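You operate a simulated robot arm through the tools that you are given. There is no shell and no other tool. Be economical: measure what you need, move in short steps, check, and stop when the job is done.

You are at the controls of a simulated robot arm. One attempt, no reset.

## Task
Switch the filler off and wipe both stains off the side table.
Fine: orange switch off first, blue dial back to CLEAR; use the small yellow sponge and put it back. What is to be rubbed or washed off counts as gone when no trace of it is left.

It is judged by the outcome, as a careful person would: the job done as asked, and still so three seconds after it is handed in. It fails if anything else is knocked over, pushed out of place, dropped, spilled or broken.

## Robot
A 7-joint arm with a two-finger parallel gripper, fixed in place. Base frame: the origin is at the foot of the arm, x ahead of it, y to its left, z up. Readings come in m, rad, newtons and seconds.
Its first joint turns from -1.152 to 1.152 rad. Payload 1.57 kg.
Tool frame: the origin (TCP) lies between the finger pads and is the grasp point; the fingertips stand 0.03 m ahead of it; z points along the fingers, y is the line along which they close. Largest opening 0.11 m; finger width 0.024, thickness 0.012; the body of the gripper, 0.048 by 0.112 m, starts 0.078 m behind the TCP.
Orientation is that of the tool frame in the base frame, as a unit quaternion [x, y, z, w]. With the fingers straight down and closing along the base's y, the tool's x points along the base's -x, its y along +y and its z along -z.

## Interface
- The arm moves only by the tool nudge_tool. Its argument "commands" is a list of rows, each a list of 2 entries, a list of its own where there are three numbers: the shift along the base's x, y, z in m, then the turn, a rotation vector about the base's x, y, z in rad. In form: [[[tx, ty, tz], [ax, ay, az]], ...]. A call has 1 to 10 rows; each row shifts and turns the commanded pose from where the row before left it. "grip" is the gripper command, from -1 (shut) to 1 (fully open), values between in proportion, set as the call begins (left out, the last holds). Rows are played at 5 a second. More than 0.05 m and 0.15 rad between two rows, or a gripper value outside its range, and nothing of the call is played. A pose out of reach is approached as far as the arm can. The call stops where the force on the tool passes 60 N (or 10 N more than at its start, if that is more) or the arm is blocked; 0.2 s more then pass. The fingers move at their own pace (about 0.108 m/s each) and stop on an object; they squeeze with about 40 N. The grip force told is the motor's: it shows also when the fingers shut on nothing. Time passes only in rows, and 0.2 s behind the last, so rows that do not move let the fingers close. The reply holds the time, the measured pose of the TCP, the force on the tool along the base axes, the opening and the grip force, in the units named above and with some noise, with the torque about the TCP (base axes, N m) and any sound that the robot's microphone picked up.
- Cameras (640 x 400 px; columns grow to the right, rows downward): "scene" is fixed at [0.1751, -0.4022, 1.4018]; the picture's right is [0.67, -0.74, 0.00], its down [-0.44, -0.40, -0.80] and it looks along [0.60, 0.54, -0.59] (base axes); focal length 249 px, centre (320, 200). "wrist" rides on the gripper at [0.07, 0.016, -0.141] in the tool frame; the picture's right is [-0.23, 0.97, 0.00], its down [-0.86, -0.20, -0.48] and it looks along [-0.47, -0.11, 0.88] (tool axes); focal length 222 px, centre (320, 200). There is no depth. A picture from a camera that has moved, and an enlarged one, comes with that camera's place and axes in the base frame and with its lens.
- camera(camera): a new picture of that camera. It takes no simulated time.
- enlarge(camera, box): a new picture of the part [left, top, right, bottom] of that camera's present view, enlarged. It takes no simulated time.
- hand_in(): hands the job in; it is judged then, once.

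Work in short steps. Places have to be worked out from the pictures, the camera data and where the tool is seen: move nearer, look again, correct. Check each grasp and each placing, and mend what went wrong. You have 120 turns and 84 pictures in all, those below and enlarged ones among them. Open the gripper and draw the arm clear of the work before you hand the job in, unless the task says otherwise; then end with one line.

The tools are called as name(argument=value, ...) on one line, values as JSON. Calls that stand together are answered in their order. nudge_tool: Moves the arm, as the interface text tells. Its arguments: {"type":"object","properties":{"commands":{"type":"array","items":{"type":"array"}},"grip":{"type":"number"}},"required":["commands"]} The other tools are called the same way: camera (camera) takes a picture; enlarge (camera, box) takes an enlarged picture of a part of a camera's view; hand_in () hands the job in.

At the start:

```text
time: 0.0
tcp_pos: [0.4508, -0.0125, 1.1753]
tcp_rot: [0.001, 1.0, -0.001, -0.001]
force: [0.2, -0.3, 0.0]
moment: [0.02, 0.02, 0.01]
gripper_width: 0.1099
grasp_force: 0.1
```

scene: 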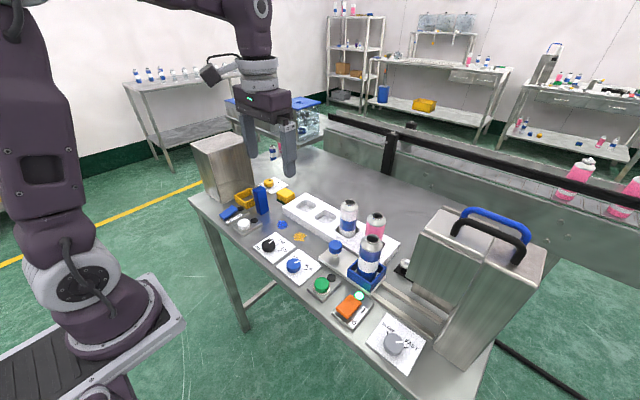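
wrist: 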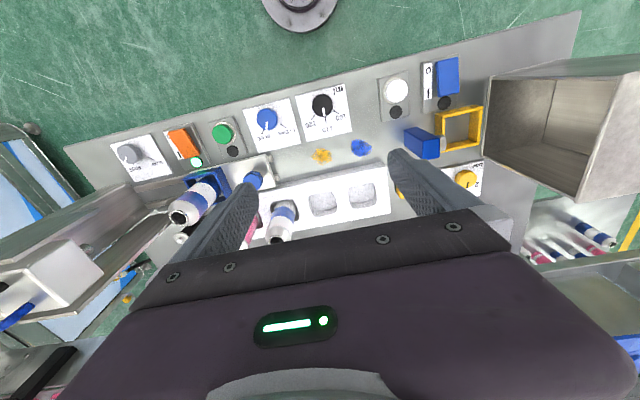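

I'll look closer at the table first to identify controls, stains and the sponge.

enlarge(camera="scene", box=[190, 160, 350, 260])

enlarge(camera="scene", box=[290, 220, 450, 380])

enlarge(camera="wrist", box=[100, 60, 370, 230])

enlarge(camera="wrist", box=[290, 50, 530, 200])

```text
4.00 times, centred on (270, 210) of scene
camera zoom: at [0.1751, -0.4022, 1.4018], right [0.67, -0.74, 0.0], down [-0.44, -0.4, -0.8], along [0.6, 0.54, -0.59], focal length 997 px, centre (520, 160)
```

zoom: 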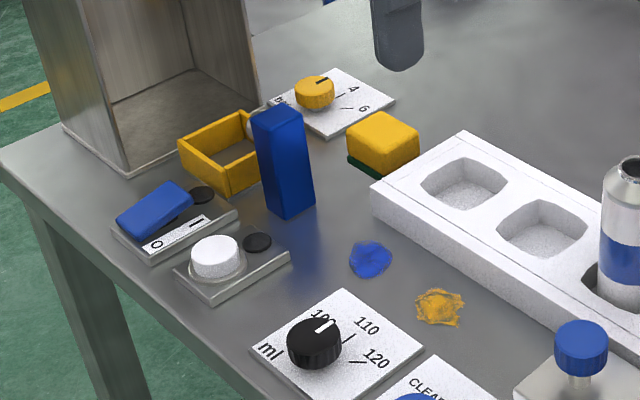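

```text
2.50 times, centred on (370, 300) of scene
camera zoom: at [0.1751, -0.4022, 1.4018], right [0.67, -0.74, 0.0], down [-0.44, -0.4, -0.8], along [0.6, 0.54, -0.59], focal length 623 px, centre (195, -50)
```

zoom: 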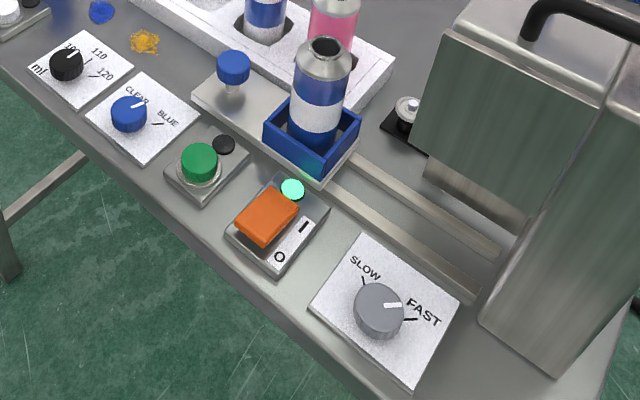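

```text
2.35 times, centred on (235, 145) of wrist
camera zoom: at [0.3804, 0.0047, 1.3179], right [0.23, 0.97, 0.0], down [0.86, -0.2, 0.48], along [0.47, -0.11, -0.88], focal length 523 px, centre (520, 329)
```

zoom: 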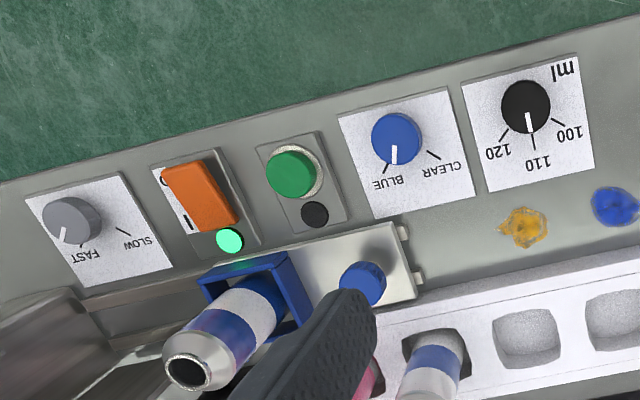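

```text
2.67 times, centred on (410, 125) of wrist
camera zoom: at [0.3804, 0.0047, 1.3179], right [0.23, 0.97, 0.0], down [0.86, -0.2, 0.48], along [0.47, -0.11, -0.88], focal length 592 px, centre (80, 400)
```

zoom: 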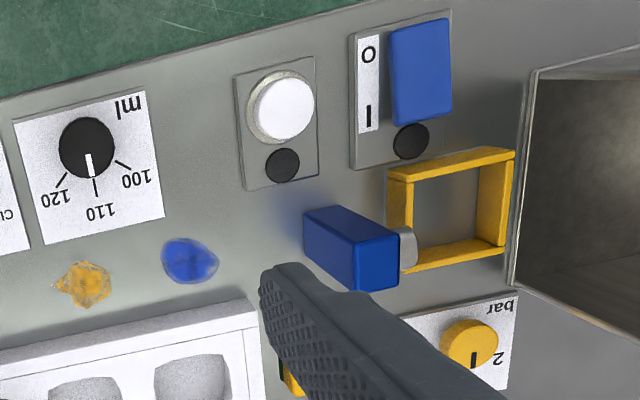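

The pictures triangulate the table top to z≈0.90 in the reported frame, with the orange switch near (0.42,-0.26) and the stain near (0.51,-0.03). I shut the gripper, move part way toward the switch and re-measure.

nudge_tool(commands=[[[-0.01, -0.04, 0], [0, 0, 0]], [[-0.01, -0.04, 0], [0, 0, 0]], [[-0.01, -0.04, 0], [0, 0, 0]], [[-0.01, -0.04, -0.02], [0, 0, 0]], [[0, -0.03, -0.02], [0, 0, 0]], [[0, 0, 0], [0, 0, 0]]], grip=-1)

camera(camera="wrist")

camera(camera="scene")

```text
time: 1.4
tcp_pos: [0.4113, -0.2029, 1.1359]
tcp_rot: [0.0, 1.0, 0.0, 0.001]
force: [0.0, -0.4, -0.5]
moment: [-0.01, 0.02, 0.0]
gripper_width: 0.0001
grasp_force: 21.2
```

```text
77 pictures are left
camera wrist: at [0.3407, -0.1869, 1.2786], right [0.23, 0.97, 0.0], down [0.86, -0.2, 0.48], along [0.47, -0.11, -0.88], focal length 222 px, centre (320, 200)
```

wrist: 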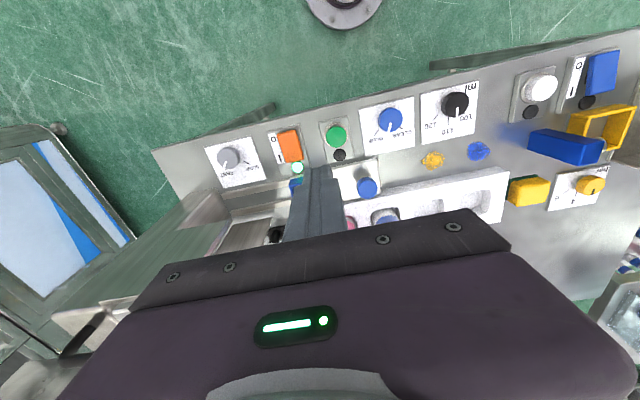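

```text
76 pictures are left
```

scene: 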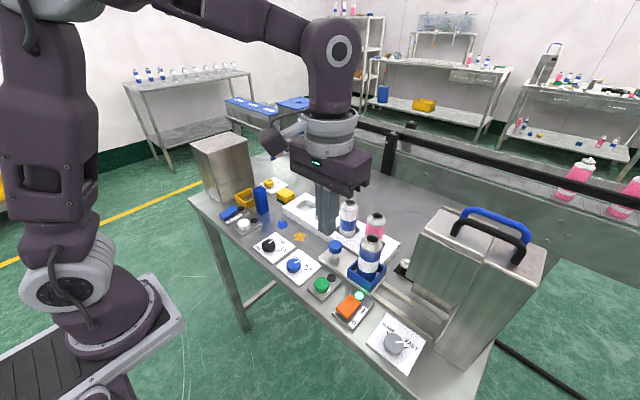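

Triangulation repeats well: switch at ≈(0.425,-0.258, top 0.92), blue dial ≈(0.418,-0.097). Zoom in on the switch and dial for exact layout.

enlarge(camera="wrist", box=[200, 90, 420, 210])

enlarge(camera="scene", box=[310, 260, 410, 340])

```text
2.91 times, centred on (310, 150) of wrist
camera zoom: at [0.3407, -0.1869, 1.2786], right [0.23, 0.97, 0.0], down [0.86, -0.2, 0.48], along [0.47, -0.11, -0.88], focal length 646 px, centre (349, 346)
```

zoom: 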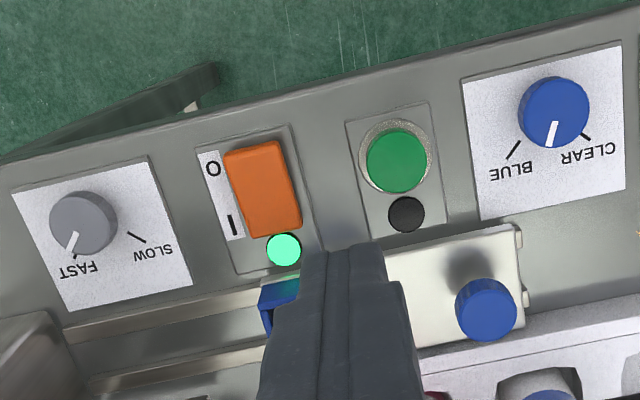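

```text
5.00 times, centred on (360, 300) of scene
camera zoom: at [0.1751, -0.4023, 1.4018], right [0.67, -0.74, 0.0], down [-0.44, -0.4, -0.8], along [0.6, 0.54, -0.59], focal length 1247 px, centre (120, -300)
```

zoom: 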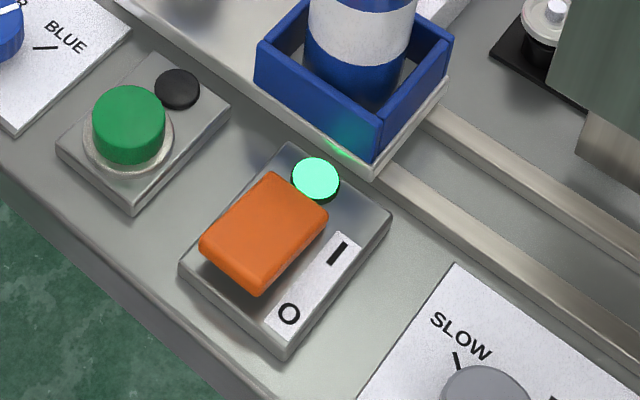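

Rocker spans x≈0.40–0.45 at y≈-0.255 with its O end toward the robot (raised). I go above the O end with closed fingers and descend to just above.

nudge_tool(commands=[[[-0.001, -0.026, 0], [0, 0, 0]], [[-0.001, -0.026, 0], [0, 0, 0]], [[0, 0, -0.04], [0, 0, 0]], [[0, 0, -0.04], [0, 0, 0]], [[0, 0, -0.04], [0, 0, 0]], [[0, 0, -0.02], [0, 0, 0]], [[0, 0, 0], [0, 0, 0]]])

enlarge(camera="scene", box=[310, 240, 410, 340])

camera(camera="wrist")

```text
time: 3.0
tcp_pos: [0.4082, -0.2534, 0.9942]
tcp_rot: [0.0, 1.0, 0.0, 0.001]
force: [0.0, 0.2, 0.4]
moment: [-0.01, -0.02, 0.01]
gripper_width: 0.0
grasp_force: 21.1
```

```text
4.00 times, centred on (360, 290) of scene
camera zoom: at [0.1751, -0.4022, 1.4018], right [0.67, -0.74, 0.0], down [-0.44, -0.4, -0.8], along [0.6, 0.54, -0.59], focal length 997 px, centre (160, -160)
```

zoom: 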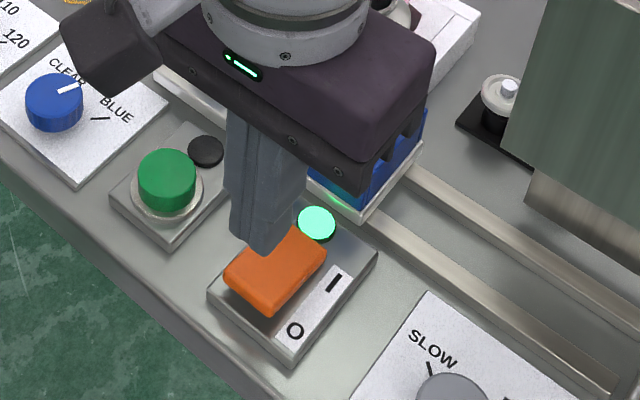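

```text
72 pictures are left
camera wrist: at [0.3384, -0.2377, 1.1381], right [0.23, 0.97, 0.0], down [0.86, -0.2, 0.48], along [0.47, -0.11, -0.88], focal length 222 px, centre (320, 200)
```

wrist: 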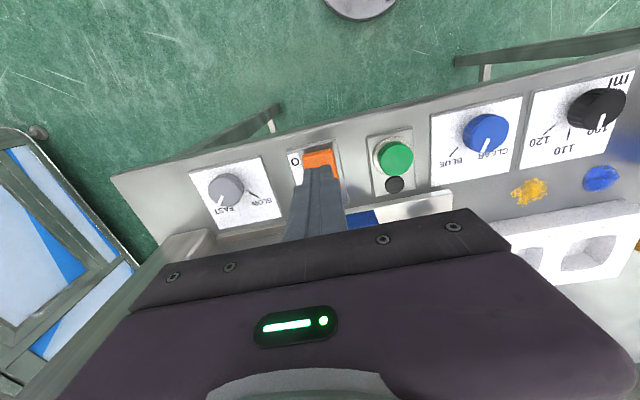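

The tip is over the O end of the rocker, about 4 cm above it. I descend gently in small rows and watch force.

nudge_tool(commands=[[[0, -0.001, -0.02], [0, 0, 0]], [[0, 0, -0.01], [0, 0, 0]], [[0, 0, -0.005], [0, 0, 0]], [[0, 0, -0.004], [0, 0, 0]], [[0, 0, -0.004], [0, 0, 0]], [[0, 0, 0], [0, 0, 0]]])

enlarge(camera="scene", box=[310, 260, 410, 340])

```text
time: 4.4
tcp_pos: [0.4067, -0.2539, 0.9535]
tcp_rot: [0.0, 1.0, 0.001, -0.001]
force: [-12.8, 3.4, 29.9]
moment: [0.12, 0.0, -0.05]
gripper_width: 0.0003
grasp_force: 21.1
```

```text
5.00 times, centred on (360, 300) of scene
camera zoom: at [0.1743, -0.4019, 1.402], right [0.67, -0.74, 0.0], down [-0.44, -0.4, -0.8], along [0.6, 0.54, -0.59], focal length 1247 px, centre (120, -300)
```

zoom: 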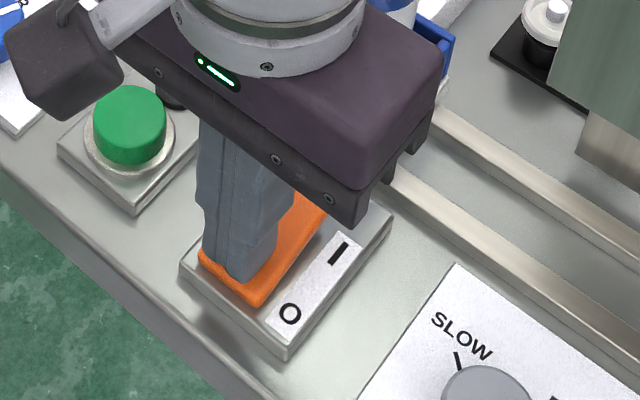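

About 30 N reached, and the O end looks pressed down flat. I lift off and check the lamp.

nudge_tool(commands=[[[0, 0, 0.01], [0, 0, 0]], [[0, 0, 0.03], [0, 0, 0]], [[0, 0.02, 0.04], [0, 0, 0]], [[0, 0.03, 0.03], [0, 0, 0]], [[0, 0, 0], [0, 0, 0]]])

enlarge(camera="scene", box=[310, 260, 410, 340])

enlarge(camera="wrist", box=[270, 90, 480, 220])

```text
time: 5.6
tcp_pos: [0.4089, -0.2047, 1.0623]
tcp_rot: [0.001, 1.0, 0.0, 0.0]
force: [0.2, 0.3, 0.7]
moment: [-0.01, 0.02, -0.01]
gripper_width: 0.0
grasp_force: 21.8
```

```text
5.00 times, centred on (360, 300) of scene
camera zoom: at [0.1751, -0.4022, 1.4018], right [0.67, -0.74, 0.0], down [-0.44, -0.4, -0.8], along [0.6, 0.54, -0.59], focal length 1247 px, centre (120, -300)
```

zoom: 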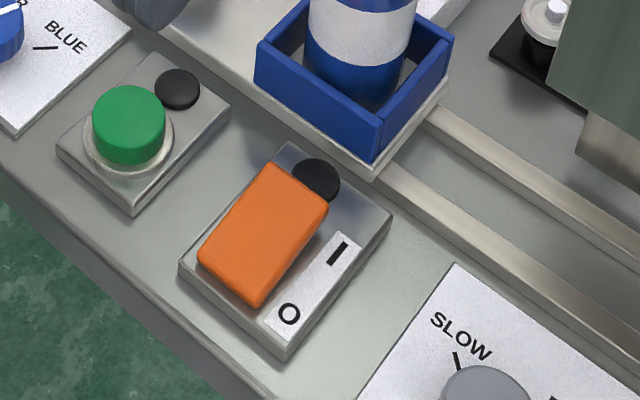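

```text
3.05 times, centred on (375, 155) of wrist
camera zoom: at [0.3395, -0.1881, 1.2046], right [0.23, 0.97, 0.0], down [0.86, -0.2, 0.48], along [0.47, -0.11, -0.88], focal length 677 px, centre (152, 337)
```

zoom: 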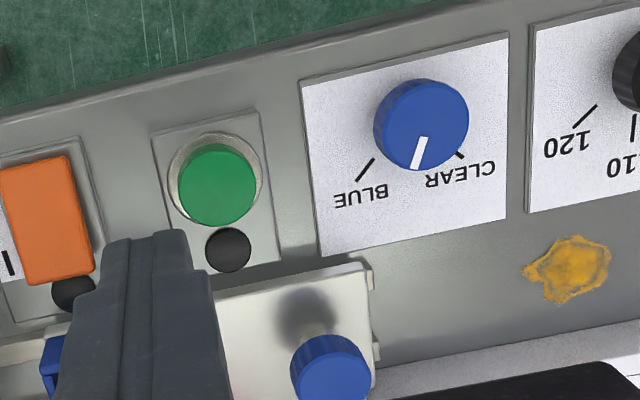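

Lamp is dark: the filler is off. The blue dial's pointer is at about -20° (from +x toward +y), with BLUE at -45° and CLEAR at +45°; dial centre ≈(0.418,-0.097). I move over it, opened partly and pre-rotated -0.45 rad.

nudge_tool(commands=[[[0.002, 0.03, 0], [0, 0, -0.15]], [[0.002, 0.03, 0], [0, 0, -0.15]], [[0.002, 0.03, 0], [0, 0, -0.15]], [[0.003, 0.018, 0], [0, 0, 0]], [[0, 0, -0.03], [0, 0, 0]], [[0, 0, 0], [0, 0, 0]]], grip=0.27)

camera(camera="wrist")

enlarge(camera="scene", box=[240, 200, 360, 300])

```text
time: 7.0
tcp_pos: [0.4184, -0.0966, 1.0313]
tcp_rot: [0.223, 0.975, 0.0, 0.001]
force: [-0.5, 0.3, -1.0]
moment: [0.0, -0.03, -0.01]
gripper_width: 0.0701
grasp_force: 0.0
```

```text
68 pictures are left
camera wrist: at [0.3612, -0.0511, 1.1747], right [0.63, 0.78, 0.0], down [0.68, -0.55, 0.48], along [0.37, -0.3, -0.88], focal length 222 px, centre (320, 200)
```

wrist: 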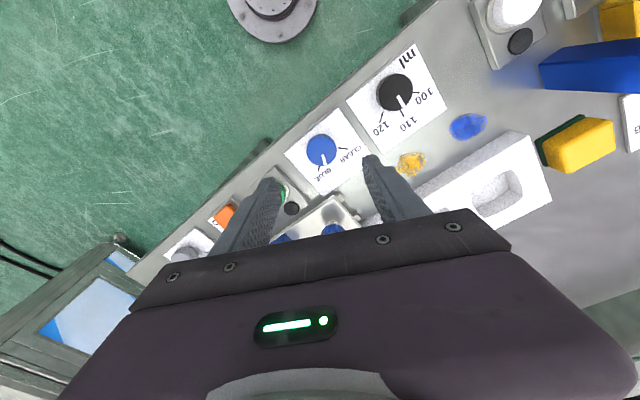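

```text
4.00 times, centred on (300, 250) of scene
camera zoom: at [0.1751, -0.4022, 1.4018], right [0.67, -0.74, 0.0], down [-0.44, -0.4, -0.8], along [0.6, 0.54, -0.59], focal length 997 px, centre (400, 0)
```

zoom: 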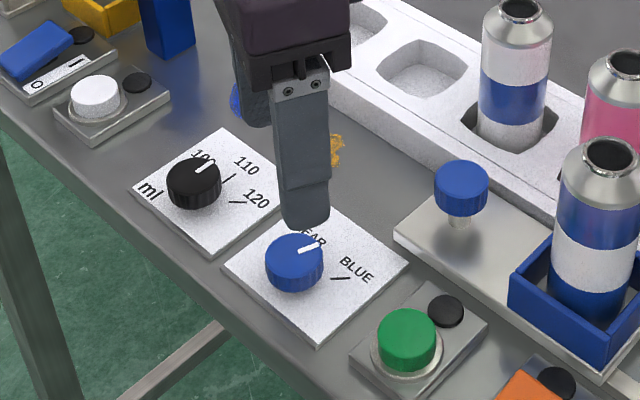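

enlarge(camera="wrist", box=[250, 100, 410, 220])

```text
3.33 times, centred on (330, 160) of wrist
camera zoom: at [0.3612, -0.0511, 1.1747], right [0.63, 0.78, 0.0], down [0.68, -0.55, 0.48], along [0.37, -0.3, -0.88], focal length 740 px, centre (287, 333)
```

zoom: 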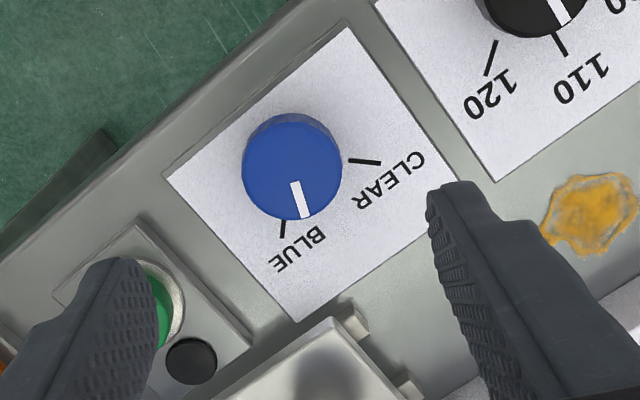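

Dial centre is confirmed at (0.4186,-0.0955), pointer -18°, CLEAR mark +45°: it needs a turn of about +1.10 rad. I descend around it and close.

nudge_tool(commands=[[[0, 0.001, -0.03], [0, 0, 0]], [[0, 0, -0.03], [0, 0, 0]], [[0, 0, -0.02], [0, 0, 0]], [[0, 0, -0.007], [0, 0, 0]], [[0, 0, 0], [0, 0, 0]]])

nudge_tool(commands=[[[0, 0, 0], [0, 0, 0]], [[0, 0, 0], [0, 0, 0]], [[0, 0, 0], [0, 0, 0]]], grip=-1)

enlarge(camera="scene", box=[240, 200, 360, 300])

```text
time: 8.2
tcp_pos: [0.4184, -0.0965, 0.9462]
tcp_rot: [0.223, 0.975, 0.0, 0.001]
force: [-0.3, -0.2, 0.4]
moment: [0.0, 0.02, -0.03]
gripper_width: 0.0698
grasp_force: 0.1
```

```text
time: 9.0
tcp_pos: [0.4182, -0.0964, 0.9454]
tcp_rot: [0.223, 0.975, 0.001, 0.0]
force: [7.9, 18.8, -7.4]
moment: [0.45, -0.65, -0.01]
gripper_width: 0.0333
grasp_force: 41.4
```

```text
4.00 times, centred on (300, 250) of scene
camera zoom: at [0.1754, -0.4018, 1.4019], right [0.67, -0.74, 0.0], down [-0.44, -0.4, -0.8], along [0.6, 0.54, -0.59], focal length 997 px, centre (400, 0)
```

zoom: 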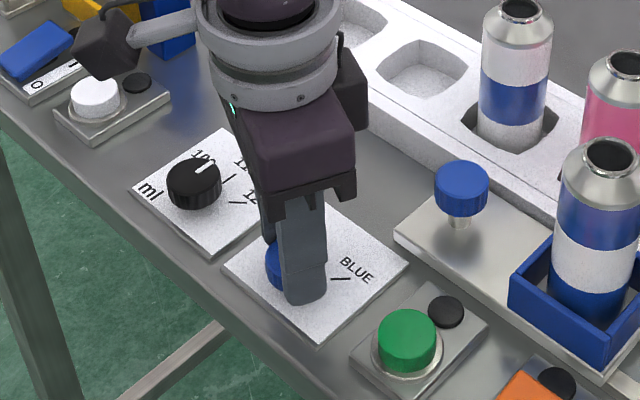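

Gripped (0.033 m), with a sideways force showing the dial is ~1 mm farther along +y. I shift a little and turn by +1.1 rad.

nudge_tool(commands=[[[0.0005, 0.001, 0], [0, 0, 0]], [[0, 0, 0], [0, 0, 0.12]], [[0, 0, 0], [0, 0, 0.12]], [[0, 0, 0], [0, 0, 0.12]], [[0, 0, 0], [0, 0, 0.12]], [[0, 0, 0], [0, 0, 0.12]], [[0, 0, 0], [0, 0, 0.12]], [[0, 0, 0], [0, 0, 0.12]], [[0, 0, 0], [0, 0, 0.12]], [[0, 0, 0], [0, 0, 0.14]]])

enlarge(camera="scene", box=[240, 200, 360, 300])

```text
time: 11.2
tcp_pos: [0.4181, -0.0961, 0.9455]
tcp_rot: [-0.321, 0.947, -0.001, 0.001]
force: [14.1, -16.0, 11.6]
moment: [-0.6, 0.06, -0.03]
gripper_width: 0.0333
grasp_force: 40.9
```

```text
4.00 times, centred on (300, 250) of scene
camera zoom: at [0.1753, -0.4026, 1.4016], right [0.67, -0.74, 0.0], down [-0.44, -0.4, -0.8], along [0.6, 0.54, -0.59], focal length 997 px, centre (400, 0)
```

zoom: 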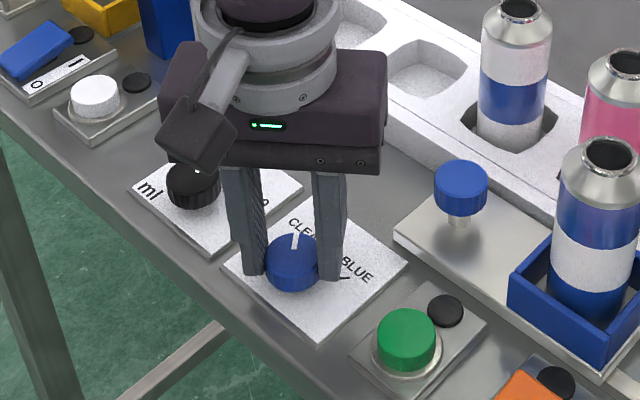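

The pointer now appears at CLEAR. I open, lift straight up and check from the wrist.

nudge_tool(commands=[[[0, 0, 0], [0, 0, 0]], [[0, 0, 0], [0, 0, 0]], [[0, 0, 0.03], [0, 0, 0]], [[0, 0, 0.04], [0, 0, 0]], [[0, 0, 0.03], [0, 0, -0.1]], [[0, 0, 0], [0, 0, -0.14]], [[0, 0, 0], [0, 0, -0.14]], [[0, 0, 0], [0, 0, -0.14]], [[0, 0, 0], [0, 0, -0.13]]], grip=0.27)

enlarge(camera="wrist", box=[250, 80, 450, 220])

enlarge(camera="scene", box=[210, 160, 330, 260])

camera(camera="wrist")

```text
time: 13.2
tcp_pos: [0.4187, -0.0937, 1.0459]
tcp_rot: [0.001, 1.0, 0.0, -0.001]
force: [0.0, 0.1, -0.6]
moment: [0.02, 0.01, 0.03]
gripper_width: 0.07
grasp_force: 0.1
```

```text
2.86 times, centred on (350, 150) of wrist
camera zoom: at [0.348, -0.0778, 1.1878], right [0.23, 0.97, 0.0], down [0.85, -0.2, 0.48], along [0.47, -0.11, -0.88], focal length 635 px, centre (234, 343)
```

zoom: 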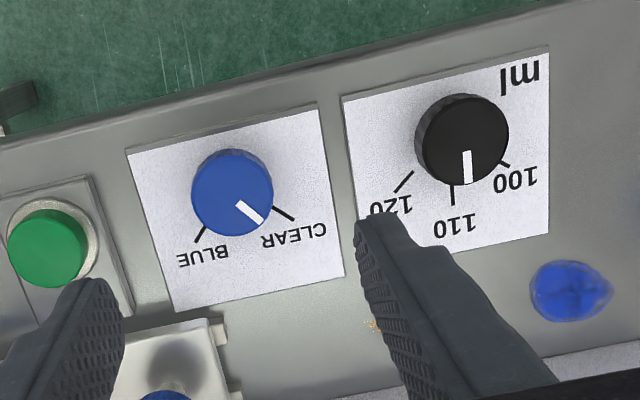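

```text
4.00 times, centred on (270, 210) of scene
camera zoom: at [0.1751, -0.4022, 1.4018], right [0.67, -0.74, 0.0], down [-0.44, -0.4, -0.8], along [0.6, 0.54, -0.59], focal length 997 px, centre (520, 160)
```

zoom: 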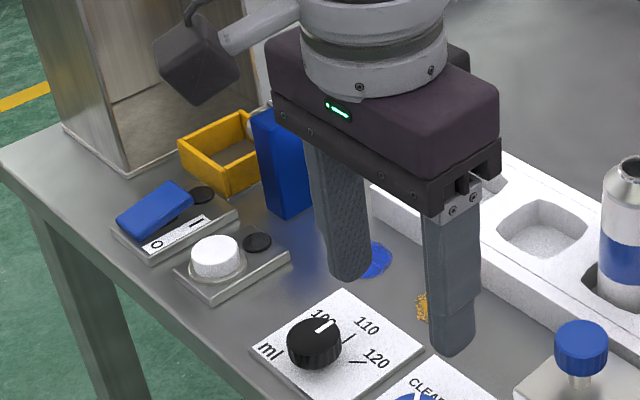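

```text
61 pictures are left
camera wrist: at [0.348, -0.0778, 1.1878], right [0.23, 0.97, 0.0], down [0.85, -0.2, 0.48], along [0.47, -0.11, -0.88], focal length 222 px, centre (320, 200)
```

wrist: 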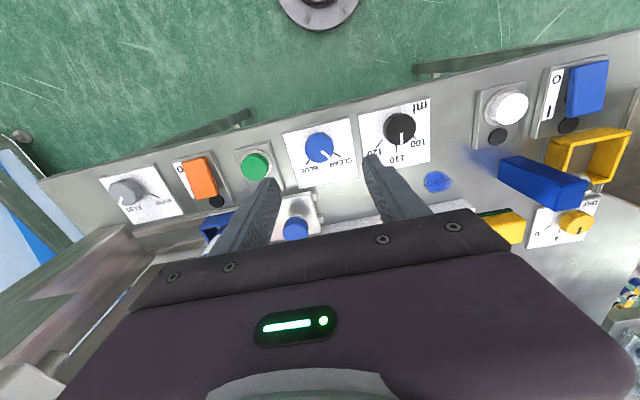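

The dial is near CLEAR; zoom tighter to see whether a few degrees remain.

enlarge(camera="wrist", box=[285, 115, 365, 165])

```text
8.00 times, centred on (325, 140) of wrist
camera zoom: at [0.348, -0.0778, 1.1878], right [0.23, 0.97, 0.0], down [0.85, -0.2, 0.48], along [0.47, -0.11, -0.88], focal length 1777 px, centre (280, 680)
```

zoom: 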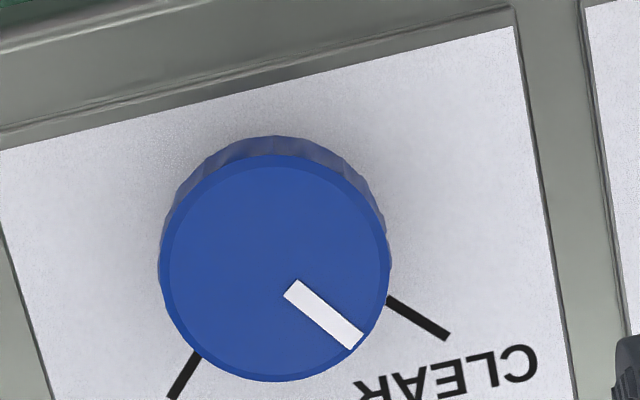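

The pointer is ~0.16 rad short of the CLEAR mark. I regrip with the present orientation and turn that remainder.

nudge_tool(commands=[[[0.001, -0.001, -0.03], [0, 0, 0]], [[0, 0, -0.04], [0, 0, 0]], [[0, 0, -0.03], [0, 0, 0]], [[0, 0, -0.002], [0, 0, 0]], [[0, 0, 0], [0, 0, 0]]])

nudge_tool(commands=[[[0, 0, 0], [0, 0, 0]], [[0, 0, 0], [0, 0, 0]], [[0, 0, 0], [0, 0, 0]], [[0, 0, 0], [0, 0, 0.06]], [[0, 0, 0], [0, 0, 0.06]], [[0, 0, 0], [0, 0, 0.05]], [[0, 0, 0], [0, 0, 0]]], grip=-1)

nudge_tool(commands=[[[0, 0, 0], [0, 0, 0]], [[0, 0, 0], [0, 0, 0]], [[0, 0, 0.03], [0, 0, 0]], [[0, 0, 0.04], [0, 0, -0.06]], [[0, 0, 0.03], [0, 0, -0.11]], [[0, 0, 0], [0, 0, 0]]], grip=0.27)

enlarge(camera="wrist", box=[285, 115, 365, 165])

```text
time: 14.4
tcp_pos: [0.4185, -0.0952, 0.9426]
tcp_rot: [-0.001, 1.0, 0.0, 0.0]
force: [0.8, 0.0, -0.7]
moment: [-0.01, 0.02, 0.03]
gripper_width: 0.0699
grasp_force: 0.0
```

```text
time: 16.0
tcp_pos: [0.4195, -0.0954, 0.9429]
tcp_rot: [-0.086, 0.996, 0.0, 0.0]
force: [-0.3, 14.2, -1.6]
moment: [0.43, -0.02, -0.44]
gripper_width: 0.0339
grasp_force: 41.5
```

```text
time: 17.4
tcp_pos: [0.4191, -0.0934, 1.0438]
tcp_rot: [0.0, 1.0, 0.0, -0.001]
force: [0.8, -0.2, 0.8]
moment: [0.0, 0.0, -0.01]
gripper_width: 0.0699
grasp_force: 0.1
```

```text
8.00 times, centred on (325, 140) of wrist
camera zoom: at [0.3484, -0.0777, 1.1857], right [0.23, 0.97, 0.0], down [0.86, -0.2, 0.48], along [0.47, -0.11, -0.88], focal length 1777 px, centre (280, 680)
```

zoom: 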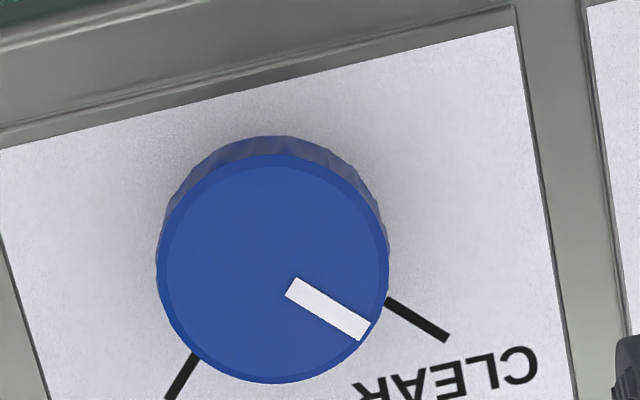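

Pointer is now parallel to the CLEAR mark. Next I rise and move toward the sponge (estimated ≈(0.595,0.127)) and look at it.

nudge_tool(commands=[[[0, 0, 0.04], [0, 0, 0]], [[0, 0.03, 0.04], [0, 0, 0]], [[0.02, 0.04, 0], [0, 0, 0]], [[0.02, 0.04, 0], [0, 0, 0]], [[0.02, 0.04, 0], [0, 0, 0]], [[0.02, 0.04, 0], [0, 0, 0]], [[0, 0, 0], [0, 0, 0]]])

camera(camera="wrist")

camera(camera="scene")

```text
time: 19.0
tcp_pos: [0.4957, 0.0931, 1.1216]
tcp_rot: [-0.001, 1.0, -0.001, 0.0]
force: [-0.4, -0.4, 0.1]
moment: [-0.01, -0.02, -0.01]
gripper_width: 0.0697
grasp_force: 0.2
```

```text
58 pictures are left
camera wrist: at [0.4258, 0.1095, 1.2643], right [0.23, 0.97, 0.0], down [0.86, -0.2, 0.48], along [0.47, -0.11, -0.88], focal length 222 px, centre (320, 200)
```

wrist: 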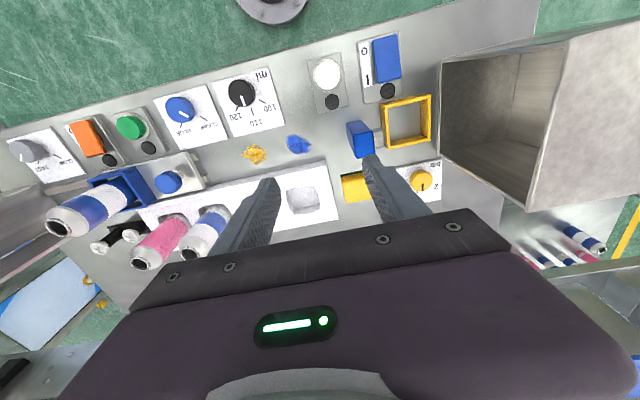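

```text
57 pictures are left
```

scene: 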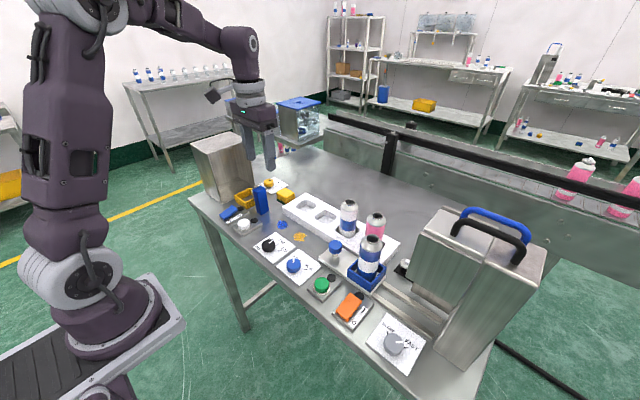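

enlarge(camera="wrist", box=[230, 100, 450, 220])

enlarge(camera="scene", box=[230, 170, 320, 250])

```text
2.91 times, centred on (340, 160) of wrist
camera zoom: at [0.4258, 0.1095, 1.2643], right [0.23, 0.97, 0.0], down [0.86, -0.2, 0.48], along [0.47, -0.11, -0.88], focal length 646 px, centre (262, 316)
```

zoom: 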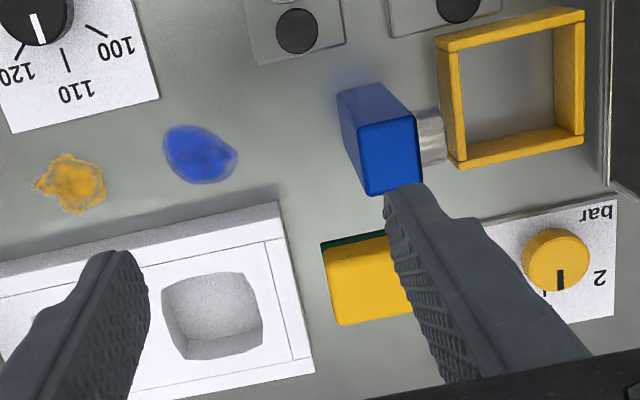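

```text
5.00 times, centred on (275, 210) of scene
camera zoom: at [0.1751, -0.4022, 1.4018], right [0.67, -0.74, 0.0], down [-0.44, -0.4, -0.8], along [0.6, 0.54, -0.59], focal length 1247 px, centre (545, 150)
```

zoom: 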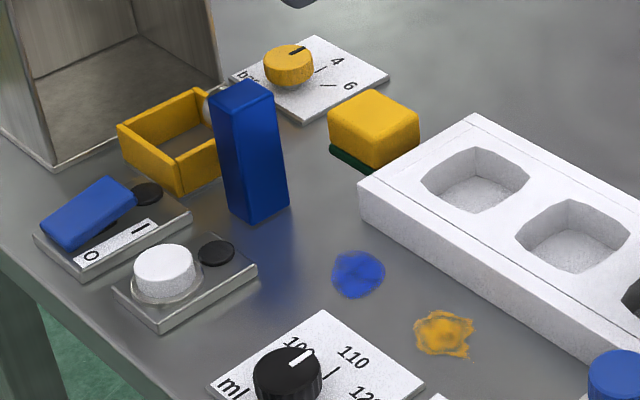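

Sponge ≈ x 0.575–0.622, y 0.111–0.166, ~3 cm tall; the white rack ends at y≈0.09 and the blue block at x≈0.537, so gripping along x gives the best clearance. I rotate the gripper +90° while moving above it.

nudge_tool(commands=[[[0.02, 0.01, 0], [0, 0, 0.15]], [[0.02, 0.01, 0], [0, 0, 0.15]], [[0.02, 0.01, 0], [0, 0, 0.15]], [[0.02, 0.01, 0], [0, 0, 0.15]], [[0.02, 0.005, 0], [0, 0, 0.15]], [[0, 0, 0], [0, 0, 0.15]], [[0, 0, 0], [0, 0, 0.15]], [[0, 0, 0], [0, 0, 0.15]], [[0, 0, 0], [0, 0, 0.15]], [[0, 0, 0], [0, 0, 0.15]]])

nudge_tool(commands=[[[0, 0, 0], [0, 0, 0.0708]], [[0, 0, 0], [0, 0, 0]]], grip=0.27)

camera(camera="wrist")

enlarge(camera="scene", box=[230, 150, 320, 230])

```text
time: 21.2
tcp_pos: [0.5978, 0.1393, 1.1234]
tcp_rot: [-0.683, 0.731, 0.0, 0.0]
force: [-0.5, -0.2, 0.1]
moment: [0.0, 0.01, 0.0]
gripper_width: 0.0698
grasp_force: 0.0
```

```text
time: 21.8
tcp_pos: [0.5992, 0.1396, 1.1221]
tcp_rot: [0.708, -0.707, -0.001, -0.001]
force: [0.0, -1.0, 0.0]
moment: [0.02, -0.01, -0.04]
gripper_width: 0.07
grasp_force: 0.1
```

```text
54 pictures are left
camera wrist: at [0.5821, 0.0696, 1.2656], right [-0.97, 0.23, 0.0], down [0.2, 0.86, 0.48], along [0.11, 0.47, -0.88], focal length 222 px, centre (320, 200)
```

wrist: 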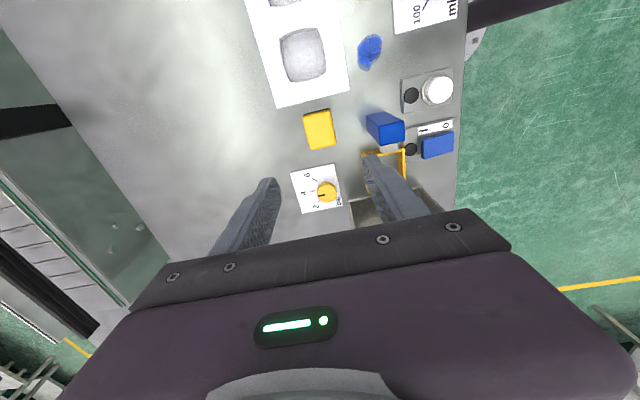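

```text
5.00 times, centred on (275, 190) of scene
camera zoom: at [0.1751, -0.4022, 1.4018], right [0.67, -0.74, 0.0], down [-0.44, -0.4, -0.8], along [0.6, 0.54, -0.59], focal length 1247 px, centre (545, 250)
```

zoom: 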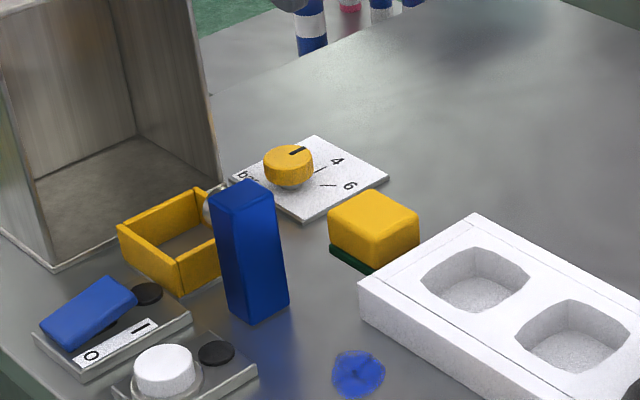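

enlarge(camera="wrist", box=[270, 80, 410, 170])

```text
4.44 times, centred on (340, 125) of wrist
camera zoom: at [0.5821, 0.0696, 1.2656], right [-0.97, 0.23, 0.0], down [0.2, 0.86, 0.48], along [0.11, 0.47, -0.88], focal length 987 px, centre (231, 533)
```

zoom: 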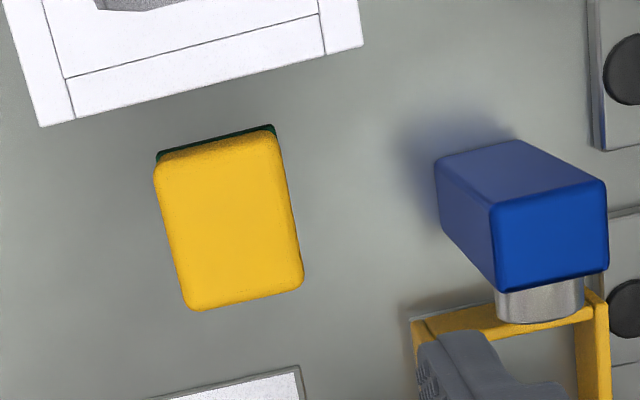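

Sponge top: x 0.578–0.618, y 0.113–0.160, centre (0.598,0.1365), axis-aligned. The TCP is almost right above; I shift 3 mm and descend with clearance to the blue block (x<0.526).

nudge_tool(commands=[[[0, -0.003, -0.04], [0, 0, 0]], [[0, 0, -0.04], [0, 0, 0]], [[0, 0, -0.04], [0, 0, 0]], [[0, 0, -0.02], [0, 0, 0]], [[0, 0, 0], [0, 0, 0]]])

enlarge(camera="scene", box=[230, 150, 320, 230])

camera(camera="wrist")

```text
time: 23.0
tcp_pos: [0.5986, 0.1368, 0.9823]
tcp_rot: [0.707, -0.707, 0.0, 0.0]
force: [0.9, 0.0, -0.1]
moment: [0.0, -0.03, 0.01]
gripper_width: 0.0699
grasp_force: 0.0
```

```text
5.00 times, centred on (275, 190) of scene
camera zoom: at [0.1751, -0.4022, 1.4018], right [0.67, -0.74, 0.0], down [-0.44, -0.4, -0.8], along [0.6, 0.54, -0.59], focal length 1247 px, centre (545, 250)
```

zoom: 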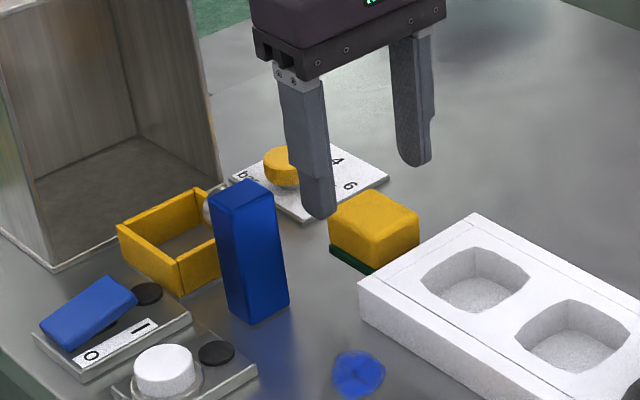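

```text
50 pictures are left
camera wrist: at [0.5828, 0.0676, 1.1247], right [-0.97, 0.23, 0.0], down [0.2, 0.86, 0.48], along [0.11, 0.47, -0.88], focal length 222 px, centre (320, 200)
```

wrist: 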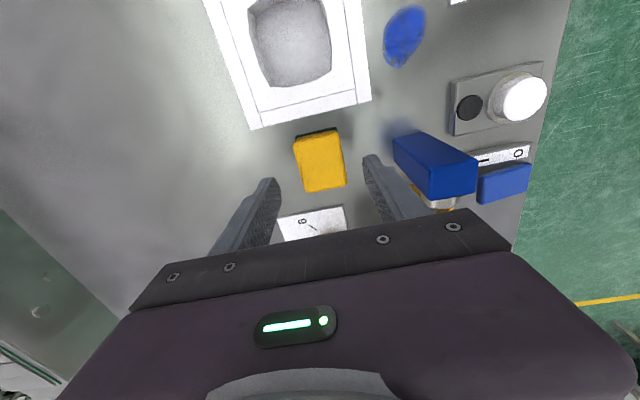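

Fingers straddle the sponge and clear the block. I descend the last 4 cm and close.

nudge_tool(commands=[[[0, 0, -0.02], [0, 0, 0]], [[0, 0, -0.015], [0, 0, 0]], [[0, 0, -0.006], [0, 0, 0]], [[0, 0, 0], [0, 0, 0]]])

nudge_tool(commands=[[[0, 0, 0], [0, 0, 0]], [[0, 0, 0], [0, 0, 0]], [[0, 0, 0], [0, 0, 0]], [[0, 0, 0], [0, 0, 0]]], grip=-1)

enlarge(camera="scene", box=[230, 150, 320, 230])

```text
time: 24.0
tcp_pos: [0.5983, 0.1369, 0.9414]
tcp_rot: [-0.707, 0.707, 0.0, 0.0]
force: [-1.0, 0.5, -0.4]
moment: [-0.03, 0.01, 0.0]
gripper_width: 0.0699
grasp_force: 0.0
```

```text
time: 25.0
tcp_pos: [0.5996, 0.1362, 0.9411]
tcp_rot: [-0.707, 0.707, 0.0, 0.0]
force: [0.2, -0.2, 0.6]
moment: [0.0, -0.03, 0.02]
gripper_width: 0.0404
grasp_force: 39.5
```

```text
5.00 times, centred on (275, 190) of scene
camera zoom: at [0.1751, -0.4022, 1.4018], right [0.67, -0.74, 0.0], down [-0.44, -0.4, -0.8], along [0.6, 0.54, -0.59], focal length 1247 px, centre (545, 250)
```

zoom: 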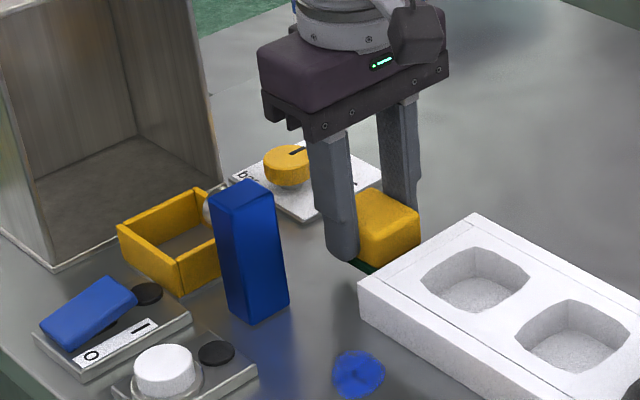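

Sponge held (0.0404 m, 39 N). I lift it 11 cm straight up, then move over the blue stain while turning back −90°.

nudge_tool(commands=[[[0, 0, 0.02], [0, 0, 0]], [[0, 0, 0.04], [0, 0, 0]], [[0, 0, 0.04], [0, 0, 0]], [[0, 0, 0.01], [0, 0, 0]], [[0, 0, 0], [0, 0, 0]]])

nudge_tool(commands=[[[0, -0.02, 0], [0, 0, -0.15]], [[-0.01, -0.02, 0], [0, 0, -0.15]], [[-0.02, -0.02, 0], [0, 0, -0.15]], [[-0.02, -0.02, 0], [0, 0, -0.15]], [[-0.02, -0.004, 0], [0, 0, -0.15]], [[-0.02, 0, 0], [0, 0, -0.15]], [[0, 0, 0], [0, 0, -0.15]], [[0, 0, 0], [0, 0, -0.15]], [[0, 0, 0], [0, 0, -0.15]], [[0, 0, 0], [0, 0, -0.15]]])

nudge_tool(commands=[[[0, 0, 0], [0, 0, -0.0708]], [[0, 0, -0.03], [0, 0, 0]], [[0, 0, -0.03], [0, 0, 0]], [[0, 0, 0], [0, 0, 0]]])

enlarge(camera="scene", box=[230, 170, 330, 250])

camera(camera="wrist")

```text
time: 26.2
tcp_pos: [0.5987, 0.1356, 1.0534]
tcp_rot: [-0.706, 0.708, -0.001, 0.0]
force: [0.2, -0.5, -0.2]
moment: [0.01, 0.01, -0.02]
gripper_width: 0.0405
grasp_force: 39.5
```

```text
time: 28.4
tcp_pos: [0.5095, 0.0536, 1.0528]
tcp_rot: [-0.035, 0.999, 0.0, 0.0]
force: [1.0, 0.2, -0.6]
moment: [0.01, -0.01, -0.01]
gripper_width: 0.0406
grasp_force: 39.5
```

```text
time: 29.4
tcp_pos: [0.5092, 0.0542, 0.9925]
tcp_rot: [-0.001, 1.0, -0.001, 0.0]
force: [0.1, 0.1, -0.2]
moment: [0.03, -0.01, -0.02]
gripper_width: 0.0404
grasp_force: 39.7
```

```text
5.00 times, centred on (280, 210) of scene
camera zoom: at [0.1751, -0.4022, 1.4018], right [0.67, -0.74, 0.0], down [-0.44, -0.4, -0.8], along [0.6, 0.54, -0.59], focal length 1247 px, centre (520, 150)
```

zoom: 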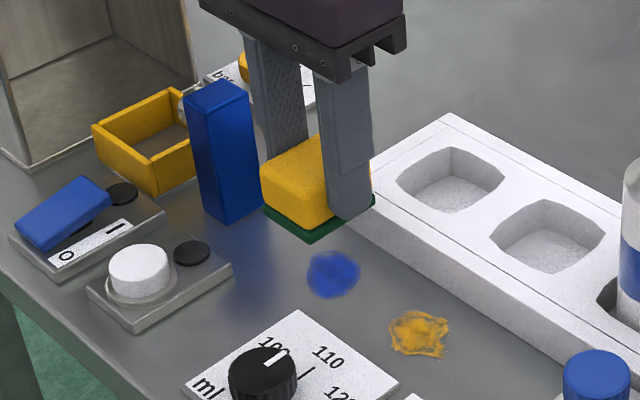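

```text
47 pictures are left
camera wrist: at [0.4393, 0.07, 1.135], right [0.23, 0.97, 0.0], down [0.86, -0.2, 0.48], along [0.47, -0.11, -0.88], focal length 222 px, centre (320, 200)
```

wrist: 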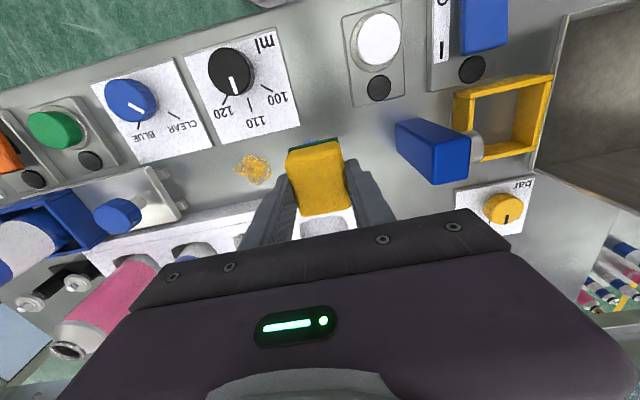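

The sponge hangs above the blue stain, pad down. I lower to contact gently.

nudge_tool(commands=[[[0, 0, -0.03], [0, 0, 0]], [[0, 0, -0.015], [0, 0, 0]], [[0, 0, -0.005], [0, 0, 0]], [[0, 0, -0.003], [0, 0, 0]], [[0, 0, 0], [0, 0, 0]]])

```text
time: 30.6
tcp_pos: [0.5079, 0.0535, 0.94]
tcp_rot: [-0.001, 1.0, 0.0, 0.002]
force: [-3.5, 3.4, 29.1]
moment: [0.15, 0.26, 0.0]
gripper_width: 0.0401
grasp_force: 40.3
```

Contact with ~29 N. I rub along y with small x offsets over the blue stain.

nudge_tool(commands=[[[0, 0.012, 0.0005], [0, 0, 0]], [[0, 0.01, 0], [0, 0, 0]], [[0, -0.015, 0], [0, 0, 0]], [[0, -0.015, 0], [0, 0, 0]], [[0, -0.014, 0], [0, 0, 0]], [[-0.005, 0, 0], [0, 0, 0]], [[0, 0.015, 0], [0, 0, 0]], [[0, 0.015, 0], [0, 0, 0]], [[0, 0.014, 0], [0, 0, 0]], [[0.008, 0, 0], [0, 0, 0]]])

nudge_tool(commands=[[[0, -0.015, 0], [0, 0, 0]], [[0, -0.015, 0], [0, 0, 0]], [[0, -0.014, 0], [0, 0, 0]], [[0, 0.015, 0], [0, 0, 0]], [[0, 0.015, 0], [0, 0, 0]], [[0, 0.014, 0], [0, 0, 0]], [[-0.003, 0, 0], [0, 0, 0]], [[0, -0.022, 0], [0, 0, 0]], [[0, 0, 0.03], [0, 0, 0]], [[0, 0.035, 0.02], [0, 0, 0]]])

enlarge(camera="scene", box=[230, 170, 330, 250])

```text
time: 32.7
tcp_pos: [0.505, 0.0694, 0.9396]
tcp_rot: [0.001, 1.0, -0.003, -0.002]
force: [-5.6, -5.0, 16.0]
moment: [0.02, -0.06, 0.01]
gripper_width: 0.0402
grasp_force: 40.2
stopped in row 10: the force on the tool passed its limit (the readings are from after the stop); the commanded pose is now the measured one
```

```text
time: 34.9
tcp_pos: [0.5, 0.0822, 0.9889]
tcp_rot: [0.002, 1.0, -0.005, -0.005]
force: [-0.6, -0.2, 0.8]
moment: [-0.03, 0.01, 0.01]
gripper_width: 0.0438
grasp_force: 40.3
```

```text
5.00 times, centred on (280, 210) of scene
camera zoom: at [0.175, -0.4023, 1.4018], right [0.67, -0.74, 0.0], down [-0.44, -0.4, -0.8], along [0.6, 0.54, -0.59], focal length 1247 px, centre (520, 150)
```

zoom: 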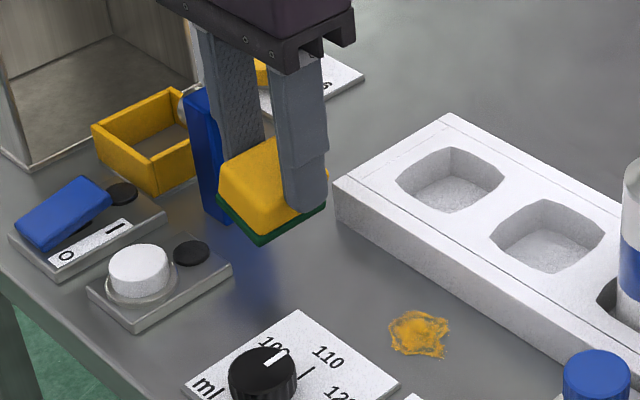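

The blue stain looks gone; the sponge has yawed a bit in the grip (0.0438). I check it and the rack from the wrist.

camera(camera="wrist")

enlarge(camera="wrist", box=[180, 90, 400, 230])

enlarge(camera="scene", box=[260, 200, 320, 250])

```text
45 pictures are left
camera wrist: at [0.4314, 0.0992, 1.1319], right [0.23, 0.97, -0.01], down [0.86, -0.2, 0.47], along [0.46, -0.12, -0.88], focal length 222 px, centre (320, 200)
```

wrist: 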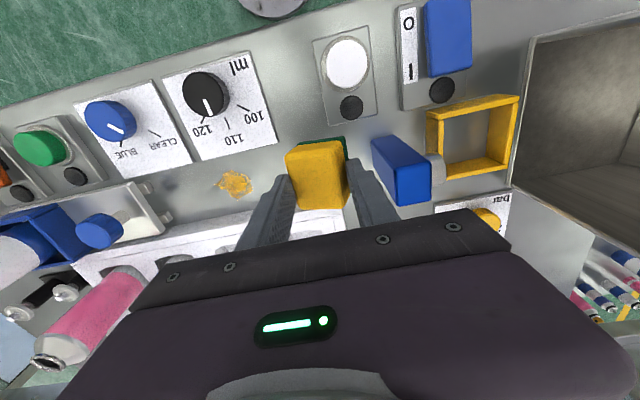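

```text
2.86 times, centred on (290, 160) of wrist
camera zoom: at [0.4314, 0.0992, 1.1319], right [0.23, 0.97, -0.01], down [0.86, -0.2, 0.47], along [0.46, -0.12, -0.88], focal length 635 px, centre (406, 314)
```

zoom: 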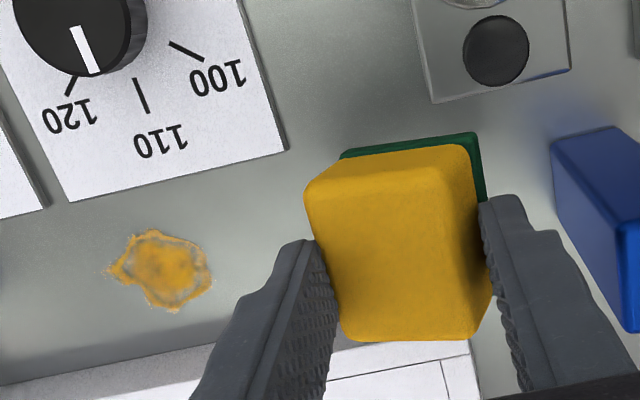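

```text
8.00 times, centred on (290, 225) of scene
camera zoom: at [0.175, -0.4023, 1.4018], right [0.67, -0.74, 0.0], down [-0.44, -0.4, -0.8], along [0.6, 0.54, -0.59], focal length 1995 px, centre (560, 0)
```

zoom: 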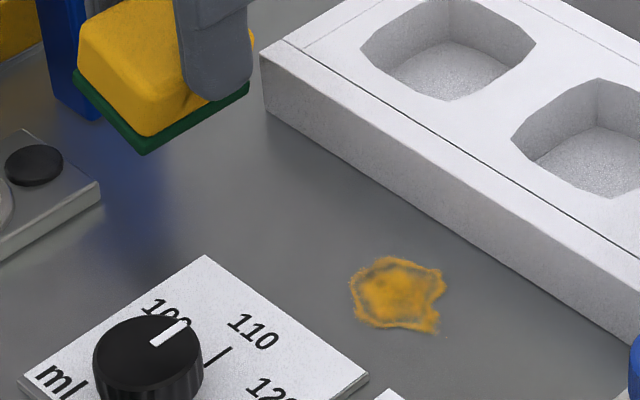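

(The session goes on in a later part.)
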